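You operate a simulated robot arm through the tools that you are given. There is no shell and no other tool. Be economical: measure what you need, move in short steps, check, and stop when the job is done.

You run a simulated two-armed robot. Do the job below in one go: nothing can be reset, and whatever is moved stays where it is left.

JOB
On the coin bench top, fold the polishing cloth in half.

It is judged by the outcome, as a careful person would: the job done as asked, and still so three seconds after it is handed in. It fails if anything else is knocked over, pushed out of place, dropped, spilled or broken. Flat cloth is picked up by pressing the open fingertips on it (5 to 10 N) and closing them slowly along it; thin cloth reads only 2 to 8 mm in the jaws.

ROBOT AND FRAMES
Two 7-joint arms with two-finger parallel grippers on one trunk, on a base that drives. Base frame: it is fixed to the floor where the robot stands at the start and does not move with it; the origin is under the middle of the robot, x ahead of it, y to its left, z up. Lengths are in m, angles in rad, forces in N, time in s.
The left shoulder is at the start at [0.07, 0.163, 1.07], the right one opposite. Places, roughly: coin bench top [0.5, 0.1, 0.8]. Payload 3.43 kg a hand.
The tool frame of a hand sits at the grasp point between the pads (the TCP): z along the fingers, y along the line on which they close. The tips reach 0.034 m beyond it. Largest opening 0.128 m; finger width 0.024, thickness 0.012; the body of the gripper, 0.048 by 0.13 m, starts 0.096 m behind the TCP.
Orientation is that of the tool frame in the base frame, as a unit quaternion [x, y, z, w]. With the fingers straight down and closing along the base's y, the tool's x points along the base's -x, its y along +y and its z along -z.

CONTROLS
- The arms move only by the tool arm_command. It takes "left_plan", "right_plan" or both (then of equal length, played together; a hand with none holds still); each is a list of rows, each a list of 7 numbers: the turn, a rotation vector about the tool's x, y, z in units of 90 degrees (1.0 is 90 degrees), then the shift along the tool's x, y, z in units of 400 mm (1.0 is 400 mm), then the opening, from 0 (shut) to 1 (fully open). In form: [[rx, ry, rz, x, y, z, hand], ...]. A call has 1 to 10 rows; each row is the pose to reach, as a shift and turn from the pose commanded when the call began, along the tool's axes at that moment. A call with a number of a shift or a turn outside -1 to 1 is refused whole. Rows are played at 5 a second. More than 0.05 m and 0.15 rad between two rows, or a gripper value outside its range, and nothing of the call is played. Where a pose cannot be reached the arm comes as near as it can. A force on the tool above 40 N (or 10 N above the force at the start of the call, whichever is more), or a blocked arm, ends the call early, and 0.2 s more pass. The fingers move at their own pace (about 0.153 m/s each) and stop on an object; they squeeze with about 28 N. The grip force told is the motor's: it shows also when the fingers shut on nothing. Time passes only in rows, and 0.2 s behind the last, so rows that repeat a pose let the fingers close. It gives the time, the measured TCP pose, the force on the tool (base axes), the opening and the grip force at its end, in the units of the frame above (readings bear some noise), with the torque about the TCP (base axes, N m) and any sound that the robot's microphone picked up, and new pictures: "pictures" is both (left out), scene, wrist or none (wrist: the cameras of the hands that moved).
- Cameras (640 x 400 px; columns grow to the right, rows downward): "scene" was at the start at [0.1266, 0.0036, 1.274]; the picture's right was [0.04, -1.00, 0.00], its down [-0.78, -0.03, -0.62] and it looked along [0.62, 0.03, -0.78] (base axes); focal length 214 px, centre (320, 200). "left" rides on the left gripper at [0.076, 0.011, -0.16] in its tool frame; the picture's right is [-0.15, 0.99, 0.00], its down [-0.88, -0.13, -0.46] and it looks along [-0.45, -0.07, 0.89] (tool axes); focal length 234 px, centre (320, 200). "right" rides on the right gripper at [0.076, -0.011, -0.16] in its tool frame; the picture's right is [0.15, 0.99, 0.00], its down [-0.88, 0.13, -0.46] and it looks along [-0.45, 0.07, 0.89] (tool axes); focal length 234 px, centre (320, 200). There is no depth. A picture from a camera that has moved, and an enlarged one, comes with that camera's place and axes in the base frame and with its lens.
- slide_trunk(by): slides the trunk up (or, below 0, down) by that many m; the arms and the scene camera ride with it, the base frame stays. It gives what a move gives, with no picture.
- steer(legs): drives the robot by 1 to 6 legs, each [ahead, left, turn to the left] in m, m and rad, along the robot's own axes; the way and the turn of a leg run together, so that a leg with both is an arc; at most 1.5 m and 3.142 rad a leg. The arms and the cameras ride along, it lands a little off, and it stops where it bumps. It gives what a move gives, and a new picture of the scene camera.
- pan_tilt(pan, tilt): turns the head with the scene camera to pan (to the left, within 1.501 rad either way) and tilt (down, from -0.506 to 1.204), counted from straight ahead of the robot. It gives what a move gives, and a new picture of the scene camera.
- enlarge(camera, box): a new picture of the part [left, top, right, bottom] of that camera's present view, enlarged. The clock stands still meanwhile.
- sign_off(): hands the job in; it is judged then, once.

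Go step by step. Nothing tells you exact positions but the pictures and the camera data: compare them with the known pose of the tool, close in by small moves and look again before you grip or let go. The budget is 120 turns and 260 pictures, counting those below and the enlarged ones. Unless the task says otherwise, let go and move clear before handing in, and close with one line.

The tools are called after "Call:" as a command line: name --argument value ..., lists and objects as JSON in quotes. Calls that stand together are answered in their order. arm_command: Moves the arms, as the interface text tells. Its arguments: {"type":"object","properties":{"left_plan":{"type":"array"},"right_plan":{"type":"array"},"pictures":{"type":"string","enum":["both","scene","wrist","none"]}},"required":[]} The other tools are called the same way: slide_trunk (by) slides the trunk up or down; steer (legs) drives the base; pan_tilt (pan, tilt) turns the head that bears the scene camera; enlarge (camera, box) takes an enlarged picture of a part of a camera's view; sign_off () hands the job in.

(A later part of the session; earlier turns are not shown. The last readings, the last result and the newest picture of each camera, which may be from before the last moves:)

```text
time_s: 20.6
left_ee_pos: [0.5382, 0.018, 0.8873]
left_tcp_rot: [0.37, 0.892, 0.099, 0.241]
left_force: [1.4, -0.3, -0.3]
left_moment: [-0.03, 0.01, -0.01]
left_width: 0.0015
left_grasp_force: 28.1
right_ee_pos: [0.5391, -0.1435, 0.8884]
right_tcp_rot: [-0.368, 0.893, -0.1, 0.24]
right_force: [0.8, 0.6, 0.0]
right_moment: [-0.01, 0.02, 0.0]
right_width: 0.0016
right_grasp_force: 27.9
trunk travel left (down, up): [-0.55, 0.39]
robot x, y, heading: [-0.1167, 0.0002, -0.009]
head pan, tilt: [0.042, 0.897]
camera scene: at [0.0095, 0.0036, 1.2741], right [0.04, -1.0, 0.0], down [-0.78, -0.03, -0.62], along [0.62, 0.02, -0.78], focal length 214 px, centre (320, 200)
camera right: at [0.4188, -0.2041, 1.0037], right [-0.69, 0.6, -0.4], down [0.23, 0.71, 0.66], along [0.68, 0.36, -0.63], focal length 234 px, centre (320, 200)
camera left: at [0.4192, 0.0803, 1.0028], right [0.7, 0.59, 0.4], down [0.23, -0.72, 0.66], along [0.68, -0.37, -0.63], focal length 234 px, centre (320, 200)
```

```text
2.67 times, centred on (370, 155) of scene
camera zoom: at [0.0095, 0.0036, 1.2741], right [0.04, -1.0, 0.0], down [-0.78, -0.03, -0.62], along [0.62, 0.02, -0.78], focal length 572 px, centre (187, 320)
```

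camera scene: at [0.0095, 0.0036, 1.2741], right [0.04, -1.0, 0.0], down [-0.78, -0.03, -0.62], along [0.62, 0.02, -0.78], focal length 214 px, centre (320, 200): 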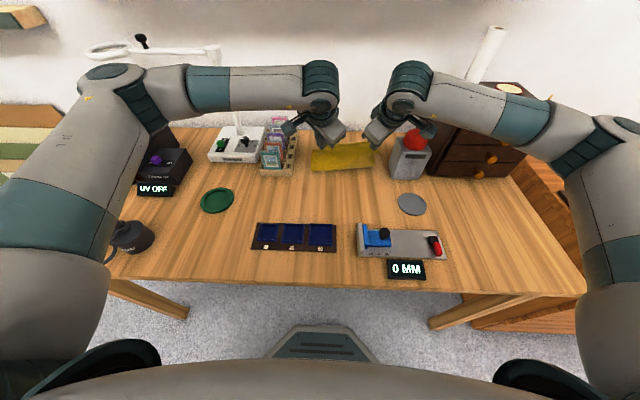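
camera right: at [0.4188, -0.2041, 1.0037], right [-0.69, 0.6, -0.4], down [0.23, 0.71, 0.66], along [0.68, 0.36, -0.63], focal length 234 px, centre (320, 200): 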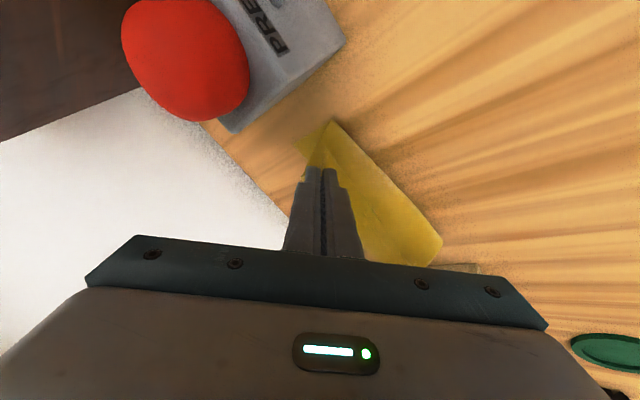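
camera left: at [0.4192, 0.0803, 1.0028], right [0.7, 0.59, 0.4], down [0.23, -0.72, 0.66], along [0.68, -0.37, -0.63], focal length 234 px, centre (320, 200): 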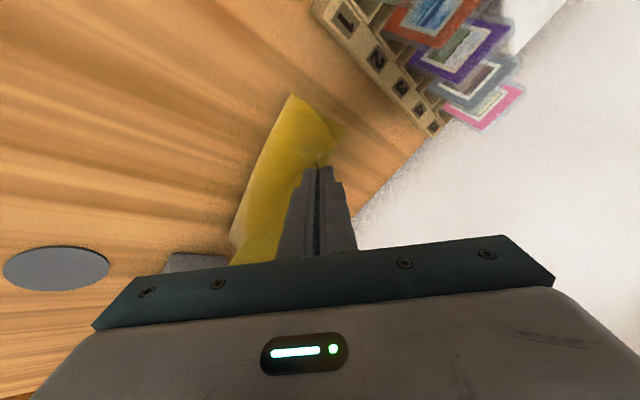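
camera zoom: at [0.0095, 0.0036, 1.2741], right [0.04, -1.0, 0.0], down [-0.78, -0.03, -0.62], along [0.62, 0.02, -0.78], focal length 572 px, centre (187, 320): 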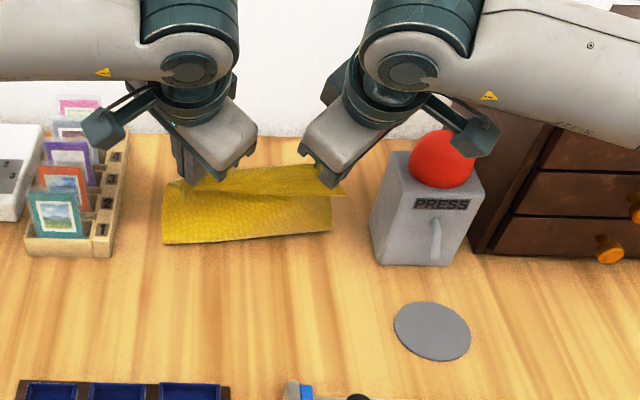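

The fold is forming neatly. I'll bring the held edge forward and down over the far edge.

Call:
arm_command --left_plan '[[0, 0, 0, -0.026, 0.026, 0.036, 0.0], [0, 0, 0, -0.0435, 0.0435, 0.093, 0.0], [0, 0, 0, -0.0505, 0.0505, 0.151, 0.0], [0, 0, 0, -0.051, 0.051, 0.2, 0.0]]' --right_plan '[[0, 0, 0, -0.026, -0.026, 0.036, 0.0], [0, 0, 0, -0.0435, -0.0435, 0.093, 0.0], [0, 0, 0, -0.0505, -0.0505, 0.151, 0.0], [0, 0, 0, -0.051, -0.051, 0.2, 0.0]]'

Call:
enlarge --camera "scene" --box '[250, 80, 490, 230]'

```text
time_s: 21.6
left_ee_pos: [0.6029, 0.0195, 0.8334]
left_tcp_rot: [0.371, 0.892, 0.099, 0.24]
left_force: [0.4, -1.7, 0.9]
left_moment: [-0.07, 0.02, -0.04]
left_width: 0.0016
left_grasp_force: 27.7
right_ee_pos: [0.6042, -0.1454, 0.8336]
right_tcp_rot: [-0.368, 0.893, -0.099, 0.239]
right_force: [0.5, 1.7, -1.1]
right_moment: [0.1, 0.03, 0.04]
right_width: 0.0017
right_grasp_force: 27.6
trunk travel left (down, up): [-0.55, 0.39]
robot x, y, heading: [-0.1163, -0.0006, -0.004]
head pan, tilt: [0.042, 0.897]
camera scene: at [0.0103, 0.0032, 1.274], right [0.04, -1.0, 0.0], down [-0.78, -0.03, -0.62], along [0.62, 0.02, -0.78], focal length 214 px, centre (320, 200)
camera right: at [0.4843, -0.2061, 0.9496], right [-0.69, 0.6, -0.4], down [0.23, 0.71, 0.66], along [0.68, 0.36, -0.64], focal length 234 px, centre (320, 200)
camera left: at [0.485, 0.0812, 0.9479], right [0.7, 0.59, 0.4], down [0.23, -0.72, 0.66], along [0.68, -0.37, -0.64], focal length 234 px, centre (320, 200)
```

scene: 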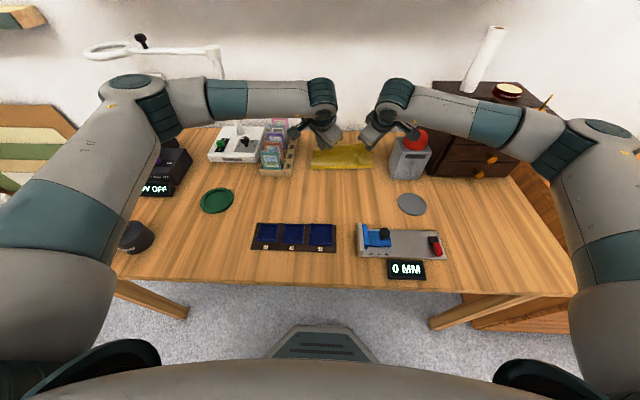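
right: 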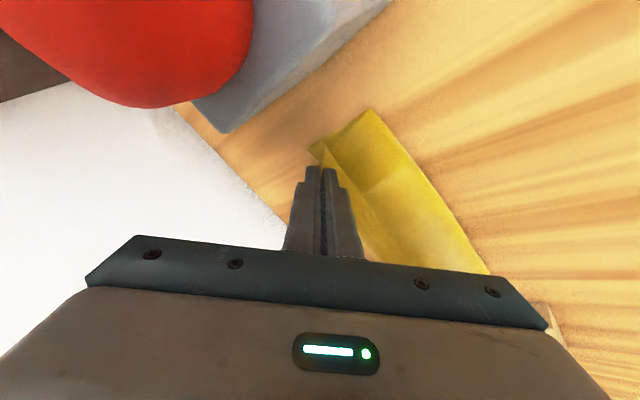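
left: 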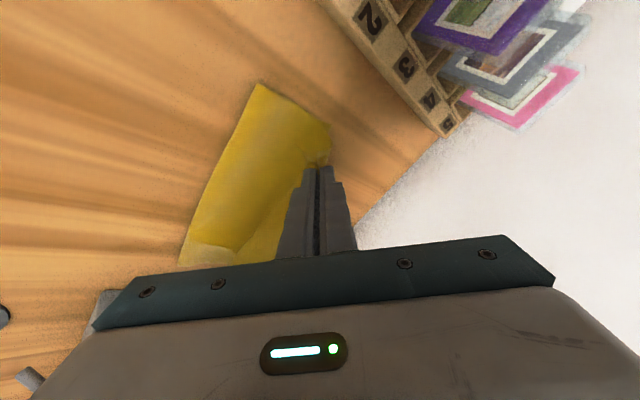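

```text
2.67 times, centred on (370, 155) of scene
camera zoom: at [0.0103, 0.0032, 1.274], right [0.04, -1.0, 0.0], down [-0.78, -0.03, -0.62], along [0.62, 0.02, -0.78], focal length 572 px, centre (187, 320)
```

zoom: 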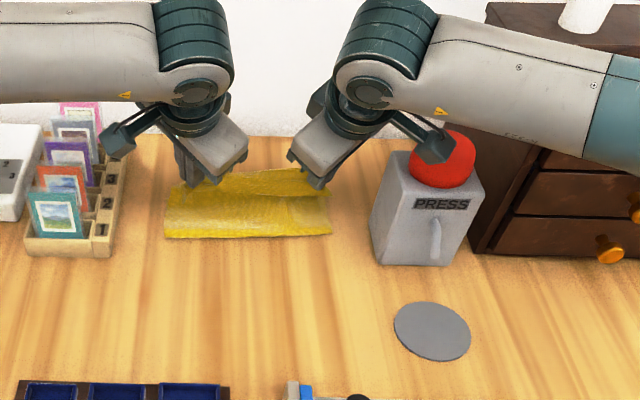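

The held edge is over the far edge, with the tips about 35 mm above the table. I'll lower it to the table, drawing the left back slightly to line up with the far-left corner.

Call:
arm_command --left_plan '[[0, 0, 0, 0.02, -0.013, 0.02, 0.0], [0, 0, 0, 0.04, -0.026, 0.04, 0.0], [0, 0, 0, 0.053, -0.034, 0.053, 0.0], [0, 0, 0, 0.056, -0.036, 0.056, 0.0]]' --right_plan '[[0, 0, 0, 0.011, 0.011, 0.024, 0.0], [0, 0, 0, 0.022, 0.022, 0.048, 0.0], [0, 0, 0, 0.03, 0.03, 0.064, 0.0], [0, 0, 0, 0.032, 0.032, 0.068, 0.0]]'

Call:
enlarge --camera "scene" --box '[250, 80, 490, 230]'

```text
time_s: 22.6
left_ee_pos: [0.5926, 0.0238, 0.8013]
left_tcp_rot: [0.371, 0.892, 0.099, 0.24]
left_force: [-0.1, -4.8, 0.5]
left_moment: [-0.19, -0.01, -0.06]
left_width: 0.0015
left_grasp_force: 27.6
right_ee_pos: [0.6026, -0.1432, 0.8]
right_tcp_rot: [-0.368, 0.893, -0.1, 0.24]
right_force: [-0.6, 5.8, 0.6]
right_moment: [0.16, 0.04, 0.09]
right_width: 0.0013
right_grasp_force: 28.4
trunk travel left (down, up): [-0.55, 0.39]
robot x, y, heading: [-0.1161, -0.0029, -0.001]
head pan, tilt: [0.042, 0.897]
camera scene: at [0.0095, 0.0034, 1.2741], right [0.04, -1.0, 0.0], down [-0.78, -0.03, -0.62], along [0.62, 0.02, -0.78], focal length 214 px, centre (320, 200)
camera right: at [0.4822, -0.2052, 0.9152], right [-0.69, 0.6, -0.4], down [0.23, 0.71, 0.66], along [0.68, 0.36, -0.63], focal length 234 px, centre (320, 200)
camera left: at [0.4734, 0.0859, 0.9153], right [0.7, 0.59, 0.4], down [0.23, -0.72, 0.66], along [0.68, -0.37, -0.63], focal length 234 px, centre (320, 200)
```

scene: 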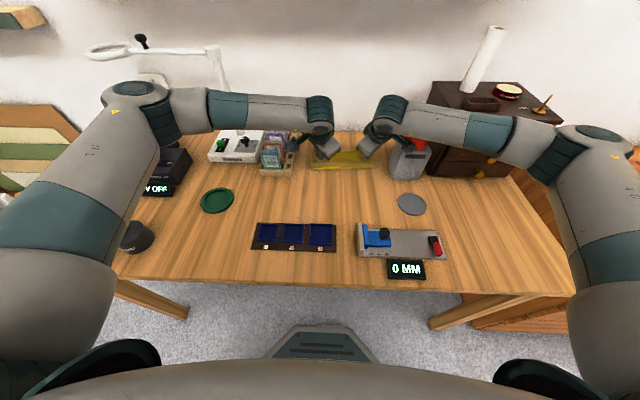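
right: 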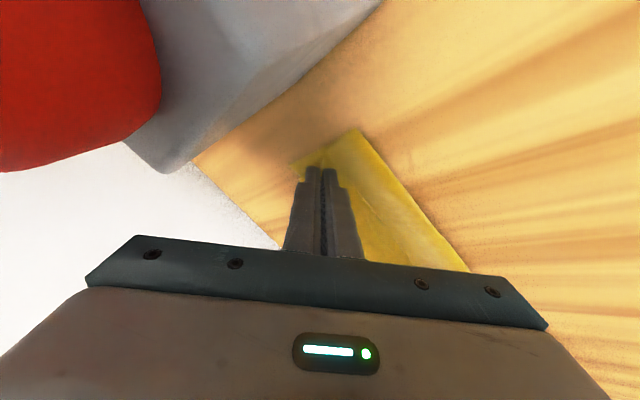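
left: 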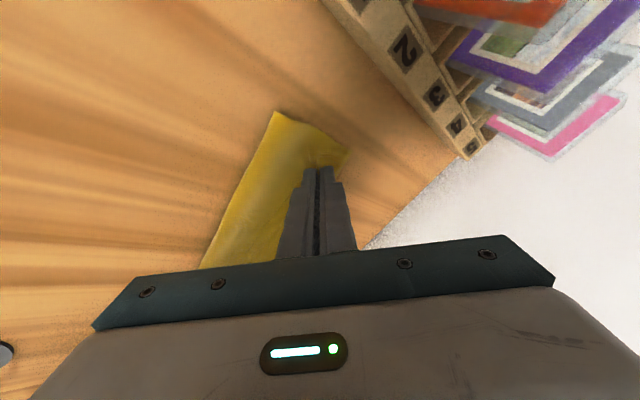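

```text
2.67 times, centred on (370, 155) of scene
camera zoom: at [0.0095, 0.0034, 1.2741], right [0.04, -1.0, 0.0], down [-0.78, -0.03, -0.62], along [0.62, 0.02, -0.78], focal length 572 px, centre (187, 320)
```

zoom: 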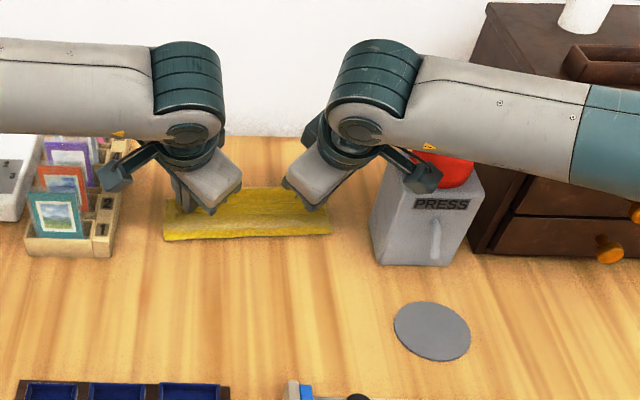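

The cloth now lies as a half fold with the edge on the far edge. I'll open the fingers slowly in place and look.

Call:
arm_command --left_plan '[[0, 0, 0, 0, 0, 0.004, 0.0], [0, 0, 0, 0, 0, 0.004, 0.05], [0, 0, 0, 0, 0, 0.004, 0.1], [0, 0, 0, 0, 0, 0.004, 0.15], [0, 0, 0, 0, 0, 0.004, 0.2], [0, 0, 0, 0, 0, 0.004, 0.2]]' --right_plan '[[0, 0, 0, 0, 0, 0.004, 0.0], [0, 0, 0, 0, 0, 0.004, 0.05], [0, 0, 0, 0, 0, 0.004, 0.1], [0, 0, 0, 0, 0, 0.004, 0.15], [0, 0, 0, 0, 0, 0.004, 0.2], [0, 0, 0, 0, 0, 0.004, 0.2]]' --pictures "wrist"

```text
time_s: 24.0
left_ee_pos: [0.5922, 0.0245, 0.8029]
left_tcp_rot: [0.372, 0.891, 0.099, 0.241]
left_force: [3.7, 0.2, 16.2]
left_moment: [-0.13, -0.09, 0.03]
left_width: 0.021
left_grasp_force: 0.0
right_ee_pos: [0.6027, -0.1444, 0.8033]
right_tcp_rot: [-0.368, 0.892, -0.1, 0.241]
right_force: [4.3, -0.4, 17.5]
right_moment: [0.1, -0.14, -0.08]
right_width: 0.0198
right_grasp_force: 0.2
trunk travel left (down, up): [-0.55, 0.39]
robot x, y, heading: [-0.1148, -0.0033, -0.002]
head pan, tilt: [0.042, 0.897]
camera right: at [0.4814, -0.2054, 0.9166], right [-0.69, 0.6, -0.4], down [0.23, 0.71, 0.66], along [0.69, 0.36, -0.63], focal length 234 px, centre (320, 200)
camera left: at [0.4725, 0.0862, 0.9163], right [0.7, 0.59, 0.4], down [0.23, -0.71, 0.66], along [0.68, -0.37, -0.63], focal length 234 px, centre (320, 200)
```

right: 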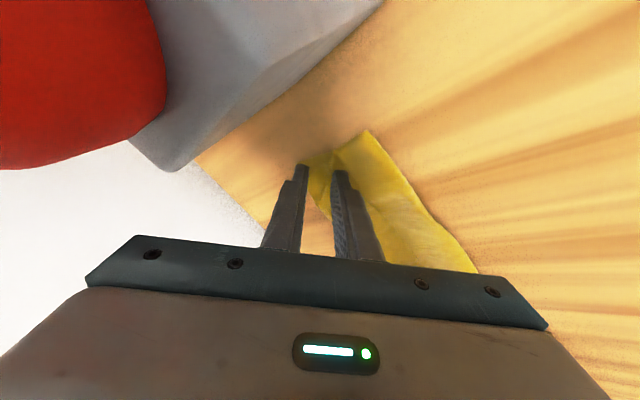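
left: 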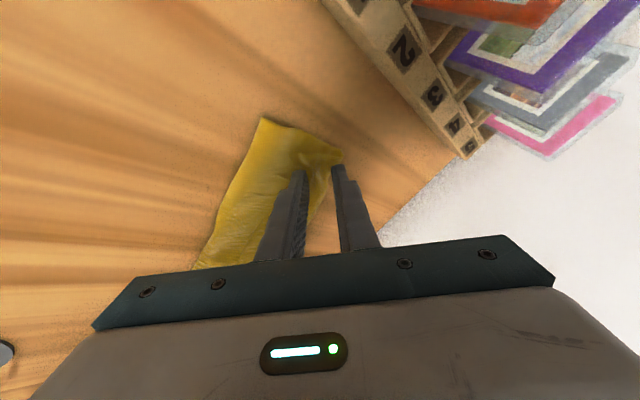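

Released. I'll raise both hands straight up, slowly at first, to see the result.

Call:
arm_command --left_plan '[[0, 0, 0, -0.007, 0.007, -0.017, 0.22], [0, 0, 0, -0.014, 0.014, -0.034, 0.22], [0, 0, 0, -0.035, 0.035, -0.087, 0.22], [0, 0, 0, -0.065, 0.065, -0.16, 0.22], [0, 0, 0, -0.0885, 0.0885, -0.2165, 0.22]]' --right_plan '[[0, 0, 0, -0.007, -0.007, -0.017, 0.22], [0, 0, 0, -0.014, -0.014, -0.034, 0.22], [0, 0, 0, -0.035, -0.035, -0.087, 0.22], [0, 0, 0, -0.065, -0.065, -0.16, 0.22], [0, 0, 0, -0.0885, -0.0885, -0.2165, 0.22]]'

Call:
enlarge --camera "scene" --box '[250, 80, 490, 230]'

```text
time_s: 25.2
left_ee_pos: [0.5925, 0.0241, 0.8998]
left_tcp_rot: [0.372, 0.892, 0.099, 0.238]
left_force: [-1.2, -0.1, -0.7]
left_moment: [-0.03, -0.05, -0.01]
left_width: 0.028
left_grasp_force: 0.0
right_ee_pos: [0.6045, -0.1451, 0.9025]
right_tcp_rot: [-0.369, 0.893, -0.099, 0.238]
right_force: [0.3, 0.0, -0.3]
right_moment: [0.03, -0.02, -0.02]
right_width: 0.028
right_grasp_force: 0.0
trunk travel left (down, up): [-0.55, 0.39]
robot x, y, heading: [-0.1149, 0.0031, -0.002]
head pan, tilt: [0.042, 0.897]
camera scene: at [0.009, 0.0034, 1.274], right [0.04, -1.0, 0.0], down [-0.78, -0.03, -0.62], along [0.62, 0.02, -0.78], focal length 214 px, centre (320, 200)
camera right: at [0.4835, -0.2061, 1.0165], right [-0.69, 0.6, -0.4], down [0.23, 0.71, 0.66], along [0.68, 0.36, -0.63], focal length 234 px, centre (320, 200)
camera left: at [0.4735, 0.0861, 1.0151], right [0.7, 0.59, 0.4], down [0.23, -0.72, 0.66], along [0.68, -0.37, -0.64], focal length 234 px, centre (320, 200)
```

scene: 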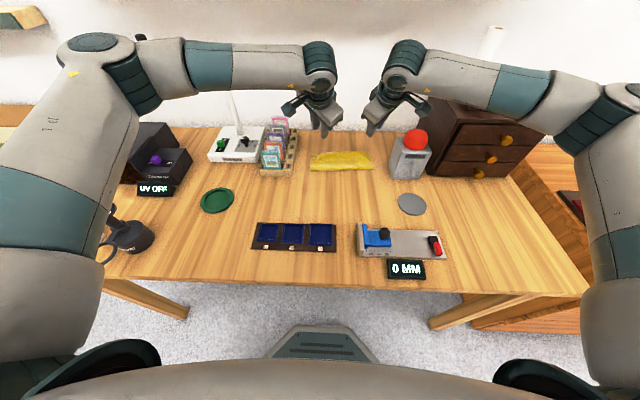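
right: 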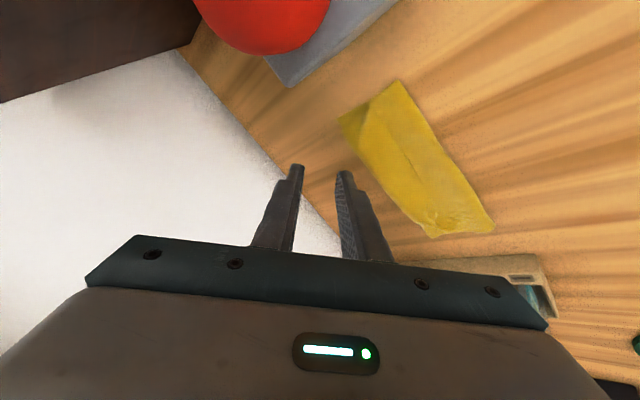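
left: 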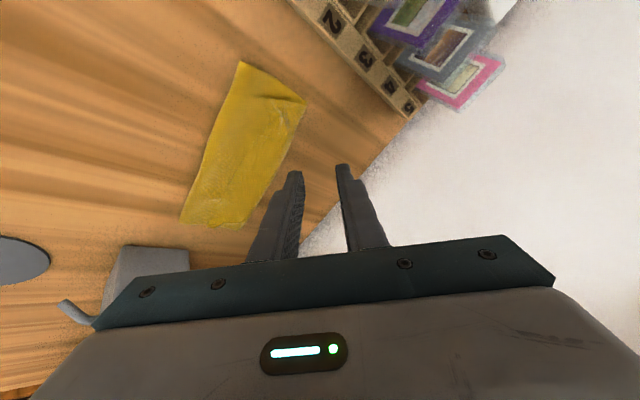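

```text
2.67 times, centred on (370, 155) of scene
camera zoom: at [0.009, 0.0034, 1.274], right [0.04, -1.0, 0.0], down [-0.78, -0.03, -0.62], along [0.62, 0.02, -0.78], focal length 572 px, centre (187, 320)
```

zoom: 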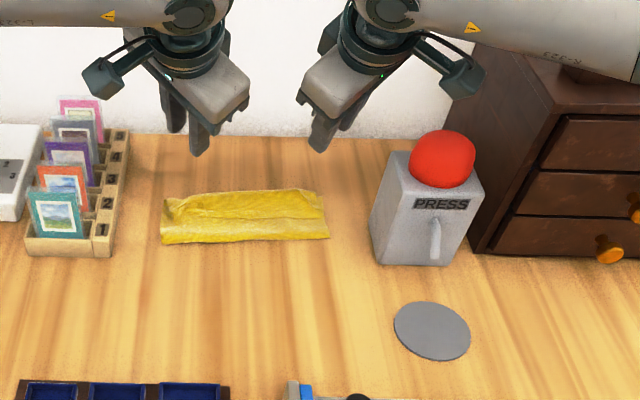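

Very close to a half fold. I'll zoom in to check the far edge and the corners.

Call:
enlarge --camera "scene" --box '[300, 140, 384, 182]'

Call:
enlarge --camera "right" --box '[310, 60, 530, 250]'

Call:
enlarge --camera "left" --box '[150, 50, 350, 240]'

```text
7.62 times, centred on (342, 161) of scene
camera zoom: at [0.009, 0.0034, 1.274], right [0.04, -1.0, 0.0], down [-0.78, -0.03, -0.62], along [0.62, 0.02, -0.78], focal length 1634 px, centre (152, 497)
```

zoom: 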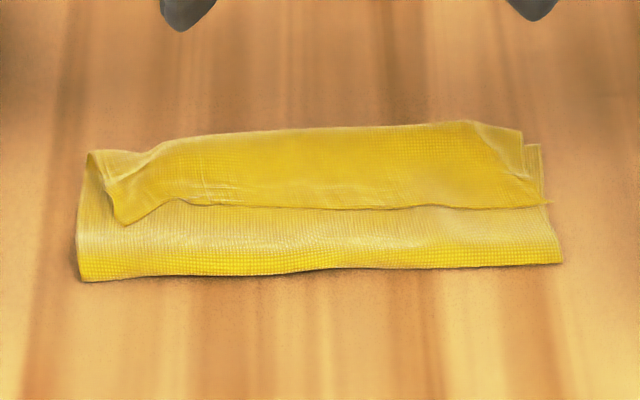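

```text
2.11 times, centred on (420, 155) of right
camera zoom: at [0.4835, -0.2061, 1.0165], right [-0.69, 0.6, -0.4], down [0.23, 0.71, 0.66], along [0.68, 0.36, -0.63], focal length 493 px, centre (110, 295)
```

zoom: 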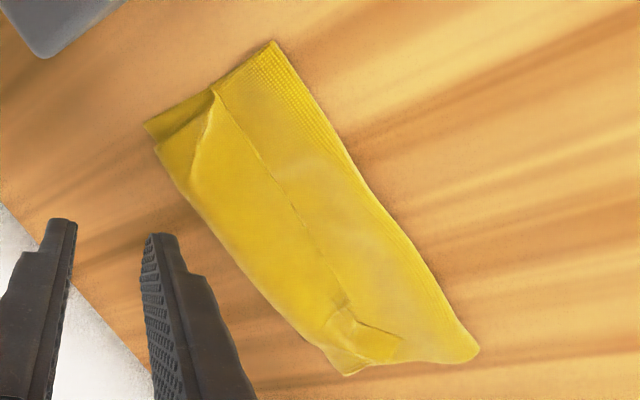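

```text
2.11 times, centred on (250, 145) of left
camera zoom: at [0.4735, 0.0861, 1.0151], right [0.7, 0.59, 0.4], down [0.23, -0.72, 0.66], along [0.68, -0.37, -0.64], focal length 493 px, centre (467, 316)
```

zoom: 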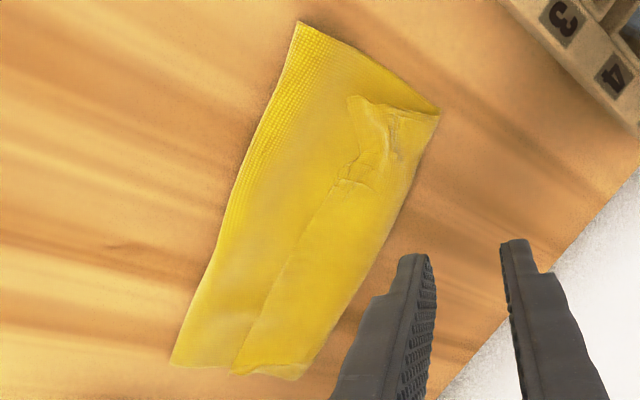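

The crease isn't in the middle. The held edge flopped back as a flap about 5 cm deep, with its edge near x 0.58 while the far edge is near 0.625. I'll re-pinch the flap close to its edge, lift, and lay it properly, so first I'll set the hands upright above its corners.

Call:
arm_command --left_plan '[[0.06, 0.06, 0, 0.011, -0.014, 0.01, 0.18], [0.12, 0.12, 0, 0.022, -0.028, 0.03, 0.18], [0.18, 0.18, 0, 0.033, -0.042, 0.055, 0.18], [0.237, 0.237, 0, 0.043, -0.057, 0.0745, 0.18]]' --right_plan '[[-0.06, 0.06, 0, 0.011, 0.012, 0.015, 0.18], [-0.12, 0.12, 0, 0.022, 0.023, 0.035, 0.18], [-0.18, 0.18, 0, 0.033, 0.035, 0.06, 0.18], [-0.237, 0.237, 0, 0.043, 0.046, 0.086, 0.18]]'

```text
time_s: 26.2
left_ee_pos: [0.5838, 0.0192, 0.8602]
left_tcp_rot: [0.384, 0.923, -0.001, -0.003]
left_force: [-0.6, 0.1, 0.5]
left_moment: [-0.01, 0.02, -0.01]
left_width: 0.0229
left_grasp_force: 0.1
right_ee_pos: [0.5981, -0.1448, 0.8618]
right_tcp_rot: [-0.38, 0.924, -0.009, 0.026]
right_force: [1.1, -0.3, 0.9]
right_moment: [0.01, 0.0, -0.01]
right_width: 0.0228
right_grasp_force: 0.0
right hand out of reach, approached as far as the arm can: row 4
trunk travel left (down, up): [-0.55, 0.39]
robot x, y, heading: [-0.1176, 0.0005, -0.005]
head pan, tilt: [0.042, 0.897]
camera scene: at [0.0101, 0.0028, 1.274], right [0.04, -1.0, 0.0], down [-0.78, -0.03, -0.62], along [0.62, 0.02, -0.78], focal length 214 px, centre (320, 200)
camera right: at [0.5421, -0.2063, 1.0189], right [-0.8, 0.6, -0.05], down [0.51, 0.71, 0.49], along [0.32, 0.36, -0.87], focal length 234 px, centre (320, 200)
camera left: at [0.54, 0.0823, 1.0191], right [0.81, 0.59, 0.0], down [0.53, -0.72, 0.45], along [0.27, -0.37, -0.89], focal length 234 px, centre (320, 200)
```

scene: 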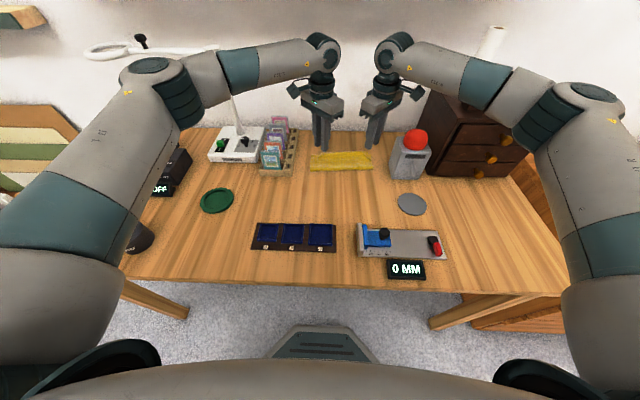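
right: 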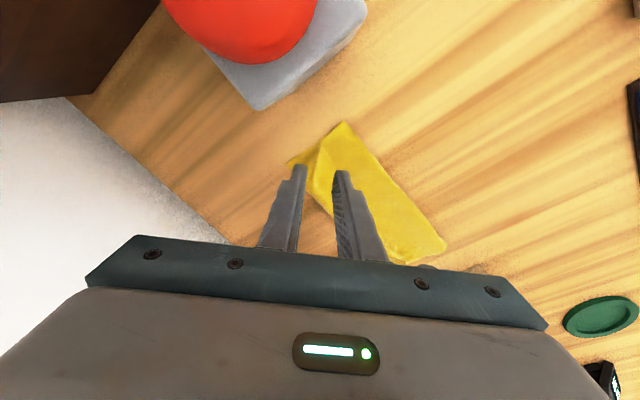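
left: 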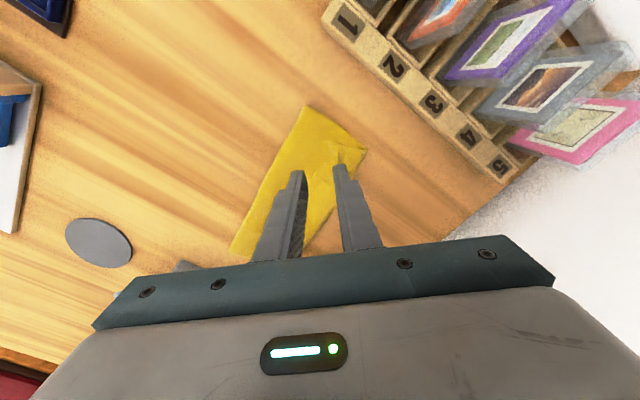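

I'll zoom in on both wrist views to place the fingers relative to the flap edge.

Call:
enlarge --camera "right" --box '[250, 100, 450, 270]'

Call:
enlarge --camera "left" --box '[210, 90, 410, 260]'

```text
2.35 times, centred on (350, 185) of right
camera zoom: at [0.5421, -0.2063, 1.0189], right [-0.8, 0.6, -0.05], down [0.51, 0.71, 0.49], along [0.32, 0.36, -0.87], focal length 551 px, centre (249, 235)
```

zoom: 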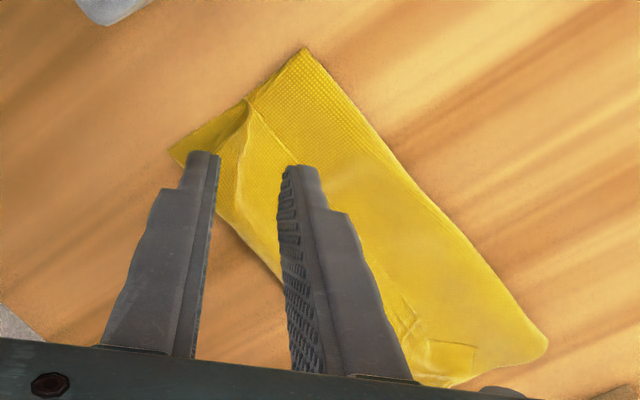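

```text
2.35 times, centred on (310, 175) of left
camera zoom: at [0.54, 0.0823, 1.0191], right [0.81, 0.59, 0.0], down [0.53, -0.72, 0.45], along [0.27, -0.37, -0.89], focal length 551 px, centre (344, 259)
```

zoom: 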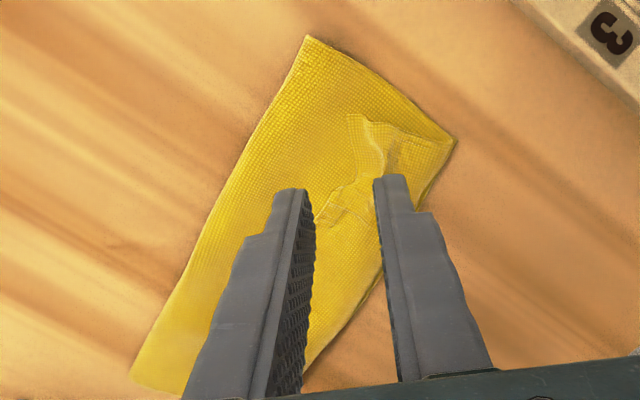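

I have the flap corners at about (0.574, 0.04) and (0.589, −0.161), and the hands are nearly over them. I'll descend to just above.

Call:
arm_command --left_plan '[[0, 0, 0, 0.005, 0.016, 0.05, 0.18], [0, 0, 0, 0.005, 0.016, 0.1, 0.18], [0, 0, 0, 0.005, 0.016, 0.14, 0.18]]' --right_plan '[[0, 0, 0, 0, 0, 0.05, 0.18], [0, 0, 0, 0, 0, 0.1, 0.18], [0, 0, 0, 0, 0, 0.14, 0.18]]' --pictures "wrist"

```text
time_s: 27.0
left_ee_pos: [0.5879, 0.026, 0.8029]
left_tcp_rot: [0.385, 0.923, -0.001, -0.003]
left_force: [-0.9, 1.0, 1.5]
left_moment: [0.01, -0.03, -0.02]
left_width: 0.0228
left_grasp_force: 0.1
right_ee_pos: [0.6015, -0.1467, 0.8052]
right_tcp_rot: [-0.381, 0.924, -0.012, 0.027]
right_force: [0.4, -0.8, 0.4]
right_moment: [-0.03, -0.02, -0.04]
right_width: 0.0229
right_grasp_force: 0.0
trunk travel left (down, up): [-0.55, 0.39]
robot x, y, heading: [-0.1187, 0.0024, -0.003]
head pan, tilt: [0.042, 0.897]
camera right: at [0.5456, -0.2072, 0.9617], right [-0.8, 0.6, -0.05], down [0.51, 0.71, 0.49], along [0.33, 0.37, -0.87], focal length 234 px, centre (320, 200)
camera left: at [0.5433, 0.0869, 0.9615], right [0.81, 0.59, 0.0], down [0.53, -0.72, 0.45], along [0.27, -0.37, -0.89], focal length 234 px, centre (320, 200)
```

right: 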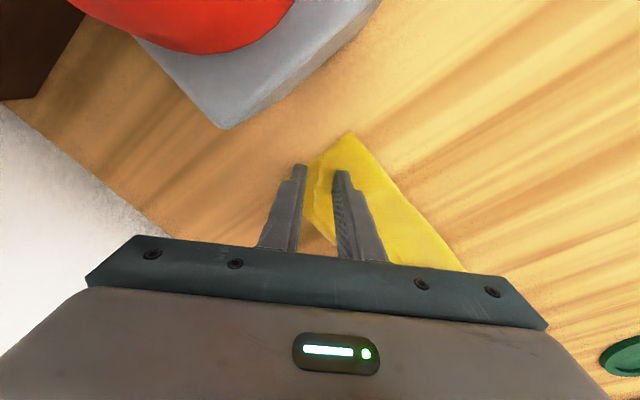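
left: 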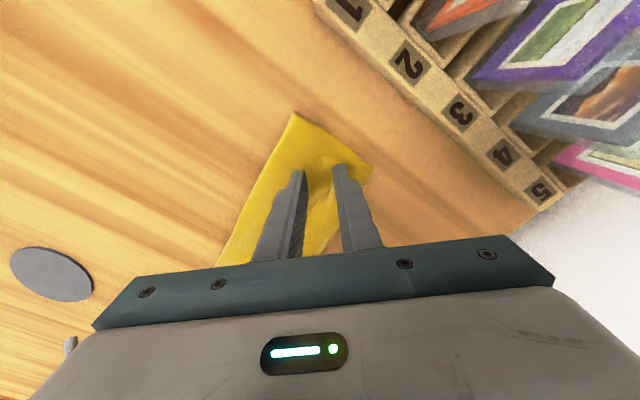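

I'll shift the right hand 6 mm toward the flap and lower both gently to contact.

Call:
arm_command --left_plan '[[0, 0, 0, 0, 0, 0.005, 0.18], [0, 0, 0, 0, 0, 0.008, 0.18], [0, 0, 0, 0, 0, 0.011, 0.18]]' --right_plan '[[0, 0, 0, 0, 0.015, 0.008, 0.18], [0, 0, 0, 0, 0.015, 0.012, 0.18], [0, 0, 0, 0, 0.015, 0.016, 0.18]]' --pictures "none"

```text
time_s: 27.8
left_ee_pos: [0.5872, 0.0253, 0.7982]
left_tcp_rot: [0.385, 0.923, -0.001, -0.001]
left_force: [-0.3, -0.8, 0.4]
left_moment: [-0.01, 0.0, 0.01]
left_width: 0.0229
left_grasp_force: 0.1
right_ee_pos: [0.5993, -0.1388, 0.8]
right_tcp_rot: [-0.381, 0.924, -0.012, 0.028]
right_force: [0.8, -0.6, 0.6]
right_moment: [-0.01, -0.03, 0.03]
right_width: 0.023
right_grasp_force: 0.1
trunk travel left (down, up): [-0.55, 0.39]
robot x, y, heading: [-0.1188, 0.0002, -0.007]
head pan, tilt: [0.042, 0.897]
```

Call:
arm_command --left_plan '[[0, 0, 0, 0, 0, 0.002, 0.18], [0, 0, 0, 0, 0, 0.0035, 0.18], [0, 0, 0, 0, 0, 0.0035, 0.18]]' --right_plan '[[0, 0, 0, 0, 0, 0.003, 0.18], [0, 0, 0, 0, 0, 0.006, 0.18], [0, 0, 0, 0, 0, 0.006, 0.18]]' --pictures "none"

```text
time_s: 28.6
left_ee_pos: [0.586, 0.0247, 0.7982]
left_tcp_rot: [0.384, 0.923, -0.001, -0.001]
left_force: [-0.4, 0.7, 0.5]
left_moment: [-0.02, -0.04, 0.0]
left_width: 0.023
left_grasp_force: 0.0
right_ee_pos: [0.5982, -0.1411, 0.7972]
right_tcp_rot: [-0.38, 0.924, -0.012, 0.028]
right_force: [0.2, 0.8, -0.1]
right_moment: [-0.01, -0.01, 0.0]
right_width: 0.0233
right_grasp_force: 0.1
trunk travel left (down, up): [-0.55, 0.39]
robot x, y, heading: [-0.1166, 0.0013, -0.008]
head pan, tilt: [0.042, 0.897]
```

Call:
arm_command --left_plan '[[0, 0, 0, 0, 0, 0.002, 0.18], [0, 0, 0, 0, 0, 0.004, 0.18], [0, 0, 0, 0, 0, 0.004, 0.18]]' --right_plan '[[0, 0, 0, 0, 0, 0.002, 0.18], [0, 0, 0, 0, 0, 0.004, 0.18], [0, 0, 0, 0, 0, 0.004, 0.18]]' --pictures "wrist"

```text
time_s: 29.4
left_ee_pos: [0.5883, 0.0249, 0.7967]
left_tcp_rot: [0.385, 0.923, -0.001, -0.001]
left_force: [-0.1, 0.0, 1.1]
left_moment: [0.0, 0.01, -0.01]
left_width: 0.0234
left_grasp_force: 0.0
right_ee_pos: [0.5988, -0.1399, 0.7971]
right_tcp_rot: [-0.381, 0.924, -0.012, 0.028]
right_force: [-1.0, -0.5, 3.4]
right_moment: [-0.04, 0.07, 0.06]
right_width: 0.0226
right_grasp_force: 0.1
trunk travel left (down, up): [-0.55, 0.39]
robot x, y, heading: [-0.1166, 0.0007, 0.0]
head pan, tilt: [0.042, 0.897]
camera right: at [0.542, -0.2012, 0.9531], right [-0.8, 0.6, -0.05], down [0.5, 0.71, 0.49], along [0.33, 0.36, -0.87], focal length 234 px, centre (320, 200)
camera left: at [0.5419, 0.0868, 0.9558], right [0.81, 0.59, 0.0], down [0.53, -0.72, 0.45], along [0.27, -0.37, -0.89], focal length 234 px, centre (320, 200)
```

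right: 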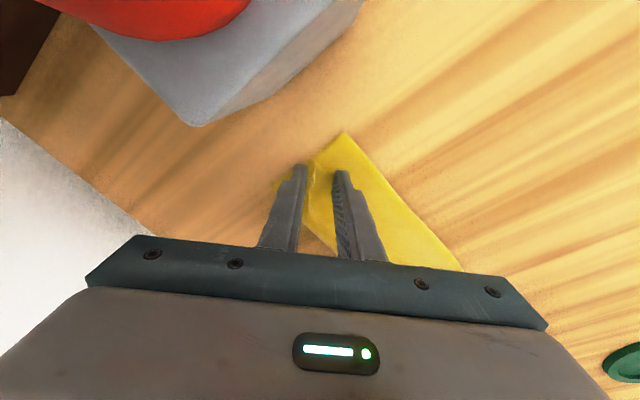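
left: 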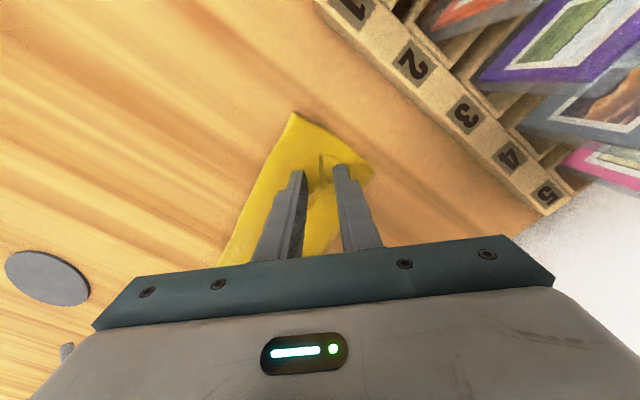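

Light contact on both. I'll close slowly here; light pressure should take only the top flap.

Call:
arm_command --left_plan '[[0, 0, 0, 0, 0, 0.001, 0.16], [0, 0, 0, 0, 0, 0.001, 0.13], [0, 0, 0, 0, 0, 0.001, 0.1], [0, 0, 0, 0, 0, 0.001, 0.07], [0, 0, 0, 0, 0, 0.001, 0.04], [0, 0, 0, 0, 0, 0.001, 0.0], [0, 0, 0, 0, 0, 0.001, 0.0]]' --right_plan '[[0, 0, 0, 0, 0, 0, 0.16], [0, 0, 0, 0, 0, 0, 0.13], [0, 0, 0, 0, 0, 0, 0.1], [0, 0, 0, 0, 0, 0, 0.07], [0, 0, 0, 0, 0, 0, 0.04], [0, 0, 0, 0, 0, 0, 0.0], [0, 0, 0, 0, 0, 0, 0.0]]' --pictures "wrist"

```text
time_s: 31.0
left_ee_pos: [0.5873, 0.0256, 0.797]
left_tcp_rot: [0.384, 0.923, 0.0, -0.002]
left_force: [0.2, -0.1, 3.7]
left_moment: [0.05, -0.02, 0.01]
left_width: 0.0017
left_grasp_force: 27.5
right_ee_pos: [0.5973, -0.1401, 0.7955]
right_tcp_rot: [-0.38, 0.924, -0.011, 0.029]
right_force: [-0.1, -0.3, 1.3]
right_moment: [0.01, 0.07, -0.02]
right_width: 0.0018
right_grasp_force: 28.4
trunk travel left (down, up): [-0.55, 0.39]
robot x, y, heading: [-0.12, -0.0003, -0.007]
head pan, tilt: [0.042, 0.897]
camera right: at [0.5419, -0.2009, 0.9528], right [-0.8, 0.6, -0.05], down [0.5, 0.71, 0.49], along [0.33, 0.36, -0.87], focal length 234 px, centre (320, 200)
camera left: at [0.5417, 0.087, 0.9553], right [0.81, 0.59, 0.0], down [0.53, -0.72, 0.45], along [0.27, -0.37, -0.89], focal length 234 px, centre (320, 200)
```

right: 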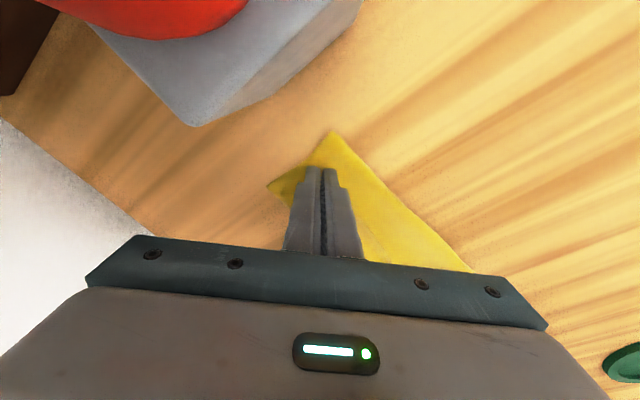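
left: 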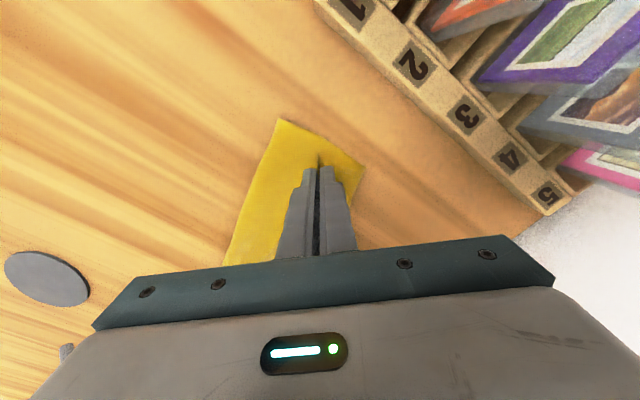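

Both read the same thin thickness as before, so only the flap should be held. I'll lift slightly up and back and check.

Call:
arm_command --left_plan '[[0, 0, 0, 0.01, -0.01, -0.04, 0.0], [0, 0, 0, 0.02, -0.02, -0.08, 0.0], [0, 0, 0, 0.03, -0.03, -0.12, 0.0], [0, 0, 0, 0.035, -0.035, -0.16, 0.0]]' --right_plan '[[0, 0, 0, 0.01, 0.01, -0.04, 0.0], [0, 0, 0, 0.02, 0.02, -0.08, 0.0], [0, 0, 0, 0.03, 0.03, -0.12, 0.0], [0, 0, 0, 0.035, 0.035, -0.16, 0.0]]' --pictures "wrist"

Call:
enlarge --camera "scene" --box '[290, 130, 400, 190]'

```text
time_s: 32.0
left_ee_pos: [0.5697, 0.0267, 0.8608]
left_tcp_rot: [0.384, 0.923, 0.0, -0.002]
left_force: [-0.1, 0.0, 0.2]
left_moment: [-0.01, -0.04, 0.01]
left_width: 0.0016
left_grasp_force: 28.2
right_ee_pos: [0.5746, -0.1405, 0.8586]
right_tcp_rot: [-0.38, 0.924, -0.012, 0.029]
right_force: [0.1, -0.8, -1.3]
right_moment: [-0.02, -0.02, -0.02]
right_width: 0.0019
right_grasp_force: 28.0
trunk travel left (down, up): [-0.55, 0.39]
robot x, y, heading: [-0.1154, 0.002, -0.0]
head pan, tilt: [0.042, 0.897]
camera right: at [0.5183, -0.2015, 1.015], right [-0.8, 0.6, -0.05], down [0.5, 0.71, 0.49], along [0.33, 0.36, -0.87], focal length 234 px, centre (320, 200)
camera left: at [0.5244, 0.0876, 1.0204], right [0.81, 0.59, 0.0], down [0.53, -0.72, 0.45], along [0.27, -0.37, -0.89], focal length 234 px, centre (320, 200)
```

right: 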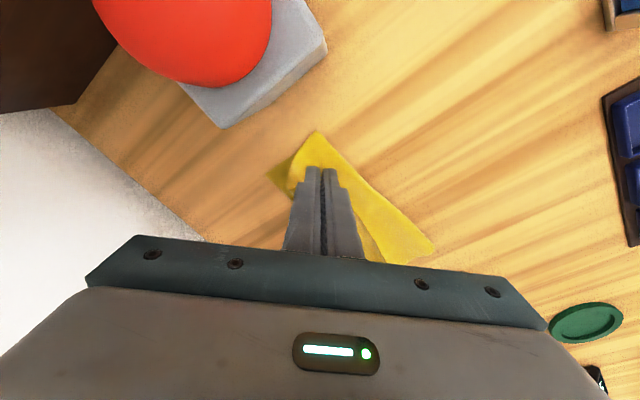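
left: 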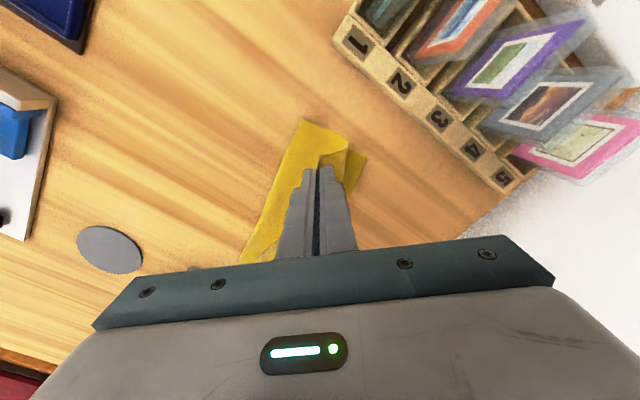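

```text
5.82 times, centred on (345, 160) of scene
camera zoom: at [0.009, 0.0034, 1.2741], right [0.04, -1.0, 0.0], down [-0.78, -0.03, -0.62], along [0.62, 0.02, -0.78], focal length 1248 px, centre (174, 433)
```

zoom: 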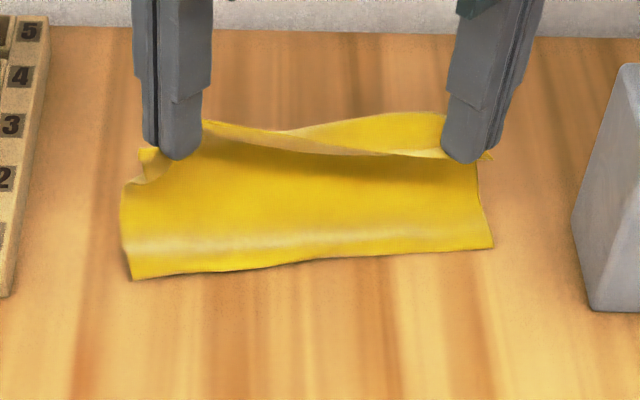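

The top layer is lifting cleanly and the grip is close to its edge. I'll raise it further and back to straighten the layer.

Call:
arm_command --left_plan '[[0, 0, 0, 0.015, -0.015, -0.04, 0.0], [0, 0, 0, 0.03, -0.03, -0.08, 0.0], [0, 0, 0, 0.045, -0.045, -0.11, 0.0], [0, 0, 0, 0.06, -0.06, -0.11, 0.0]]' --right_plan '[[0, 0, 0, 0.015, 0.015, -0.04, 0.0], [0, 0, 0, 0.03, 0.03, -0.08, 0.0], [0, 0, 0, 0.045, 0.045, -0.11, 0.0], [0, 0, 0, 0.06, 0.06, -0.11, 0.0]]' --pictures "wrist"

Call:
enlarge --camera "scene" --box '[290, 120, 400, 190]'

```text
time_s: 33.0
left_ee_pos: [0.5331, 0.0255, 0.9052]
left_tcp_rot: [0.384, 0.923, 0.0, -0.002]
left_force: [-0.6, 0.1, 0.4]
left_moment: [0.04, -0.02, 0.03]
left_width: 0.0015
left_grasp_force: 28.1
right_ee_pos: [0.5386, -0.1416, 0.9007]
right_tcp_rot: [-0.38, 0.924, -0.011, 0.029]
right_force: [-1.5, 0.3, 0.0]
right_moment: [-0.02, -0.01, 0.02]
right_width: 0.0021
right_grasp_force: 28.5
trunk travel left (down, up): [-0.55, 0.39]
robot x, y, heading: [-0.1165, 0.0006, -0.003]
head pan, tilt: [0.042, 0.897]
camera right: at [0.4828, -0.2021, 1.057], right [-0.8, 0.6, -0.05], down [0.5, 0.71, 0.49], along [0.33, 0.36, -0.87], focal length 234 px, centre (320, 200)
camera left: at [0.4894, 0.087, 1.0638], right [0.81, 0.59, 0.0], down [0.53, -0.72, 0.45], along [0.27, -0.37, -0.89], focal length 234 px, centre (320, 200)
```

right: 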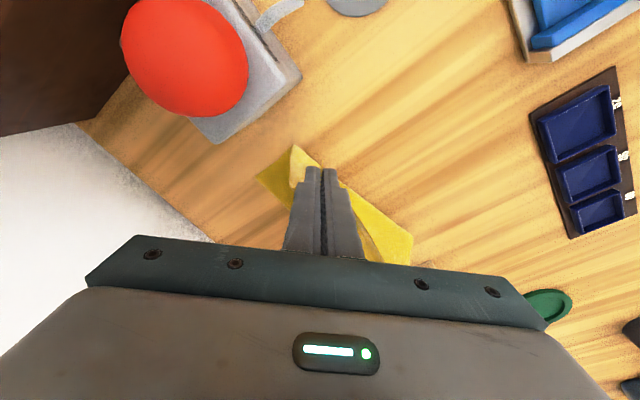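
left: 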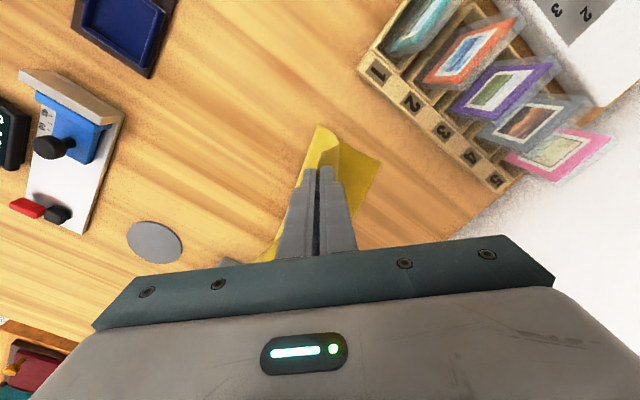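

```text
5.71 times, centred on (345, 155) of scene
camera zoom: at [0.0096, 0.0035, 1.2741], right [0.04, -1.0, 0.0], down [-0.78, -0.03, -0.62], along [0.62, 0.02, -0.78], focal length 1226 px, centre (177, 457)
```

zoom: 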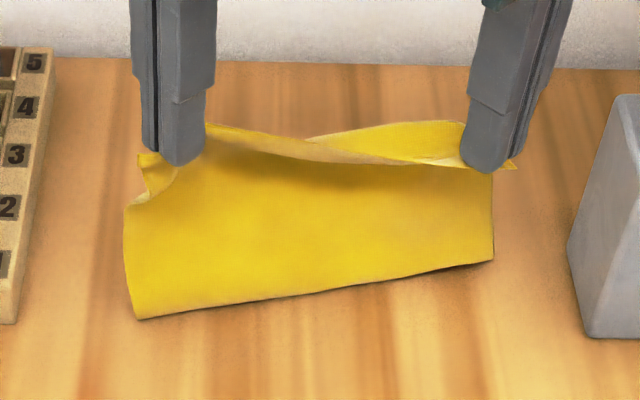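

The crease is moving out as wanted. I'll lay the edge down over the far edge, tilting the hands as before and aiming slightly shorter.

Call:
arm_command --left_plan '[[-0.059, -0.059, 0, -0.021, 0.021, 0, 0.0], [-0.118, -0.118, 0, -0.044, 0.044, 0.0375, 0.0], [-0.177, -0.177, 0, -0.067, 0.067, 0.0875, 0.0], [-0.236, -0.236, 0, -0.082, 0.088, 0.1375, 0.0], [-0.236, -0.236, 0, -0.092, 0.102, 0.1875, 0.0], [-0.236, -0.236, 0, -0.094, 0.108, 0.23, 0.0]]' --right_plan '[[0.054, -0.054, 0, -0.021, -0.021, 0, 0.0], [0.108, -0.108, 0, -0.044, -0.044, 0.035, 0.0], [0.162, -0.162, 0, -0.067, -0.067, 0.085, 0.0], [0.212, -0.212, 0, -0.085, -0.085, 0.133, 0.0], [0.212, -0.212, 0, -0.097, -0.097, 0.18, 0.0], [0.212, -0.212, 0, -0.101, -0.101, 0.22, 0.0]]' --pictures "wrist"

Call:
enlarge --camera "scene" --box '[290, 120, 400, 190]'

```text
time_s: 34.4
left_ee_pos: [0.5913, 0.0288, 0.8087]
left_tcp_rot: [0.371, 0.892, 0.098, 0.238]
left_force: [-0.5, -0.9, 0.5]
left_moment: [-0.01, 0.0, 0.01]
left_width: 0.0018
left_grasp_force: 27.8
right_ee_pos: [0.6, -0.1396, 0.817]
right_tcp_rot: [-0.367, 0.892, -0.101, 0.242]
right_force: [0.3, 0.8, 0.1]
right_moment: [0.02, 0.07, -0.03]
right_width: 0.0021
right_grasp_force: 28.1
trunk travel left (down, up): [-0.55, 0.39]
robot x, y, heading: [-0.1152, -0.001, -0.0]
head pan, tilt: [0.042, 0.897]
camera right: at [0.4791, -0.2004, 0.9301], right [-0.69, 0.6, -0.41], down [0.23, 0.71, 0.66], along [0.69, 0.36, -0.63], focal length 234 px, centre (320, 200)
camera left: at [0.4721, 0.0907, 0.9242], right [0.7, 0.59, 0.4], down [0.23, -0.72, 0.66], along [0.68, -0.37, -0.64], focal length 234 px, centre (320, 200)
```

right: 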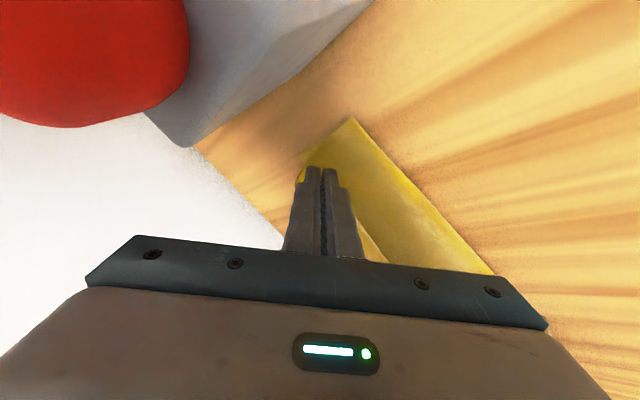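
left: 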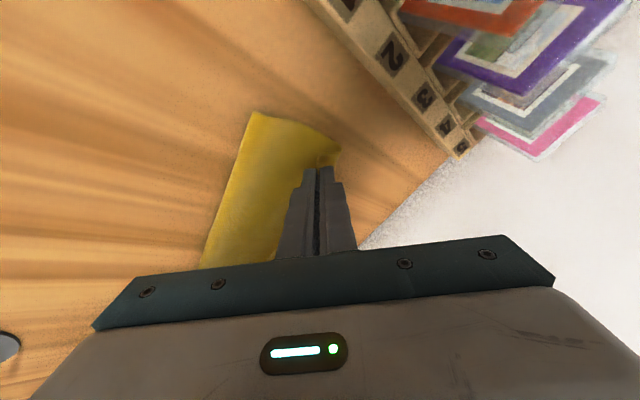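

```text
5.71 times, centred on (345, 155) of scene
camera zoom: at [0.0098, 0.0032, 1.2741], right [0.04, -1.0, 0.0], down [-0.78, -0.03, -0.62], along [0.62, 0.02, -0.78], focal length 1226 px, centre (177, 457)
```

zoom: 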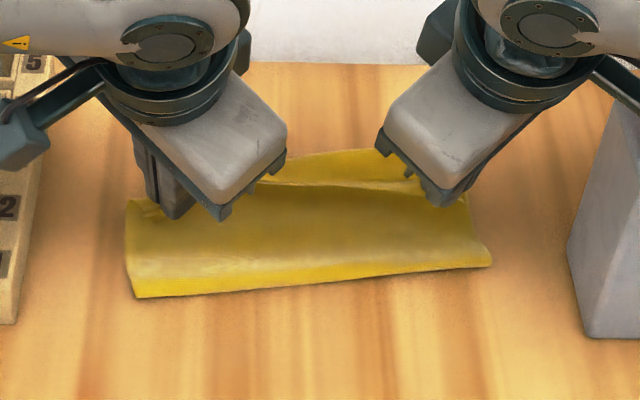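

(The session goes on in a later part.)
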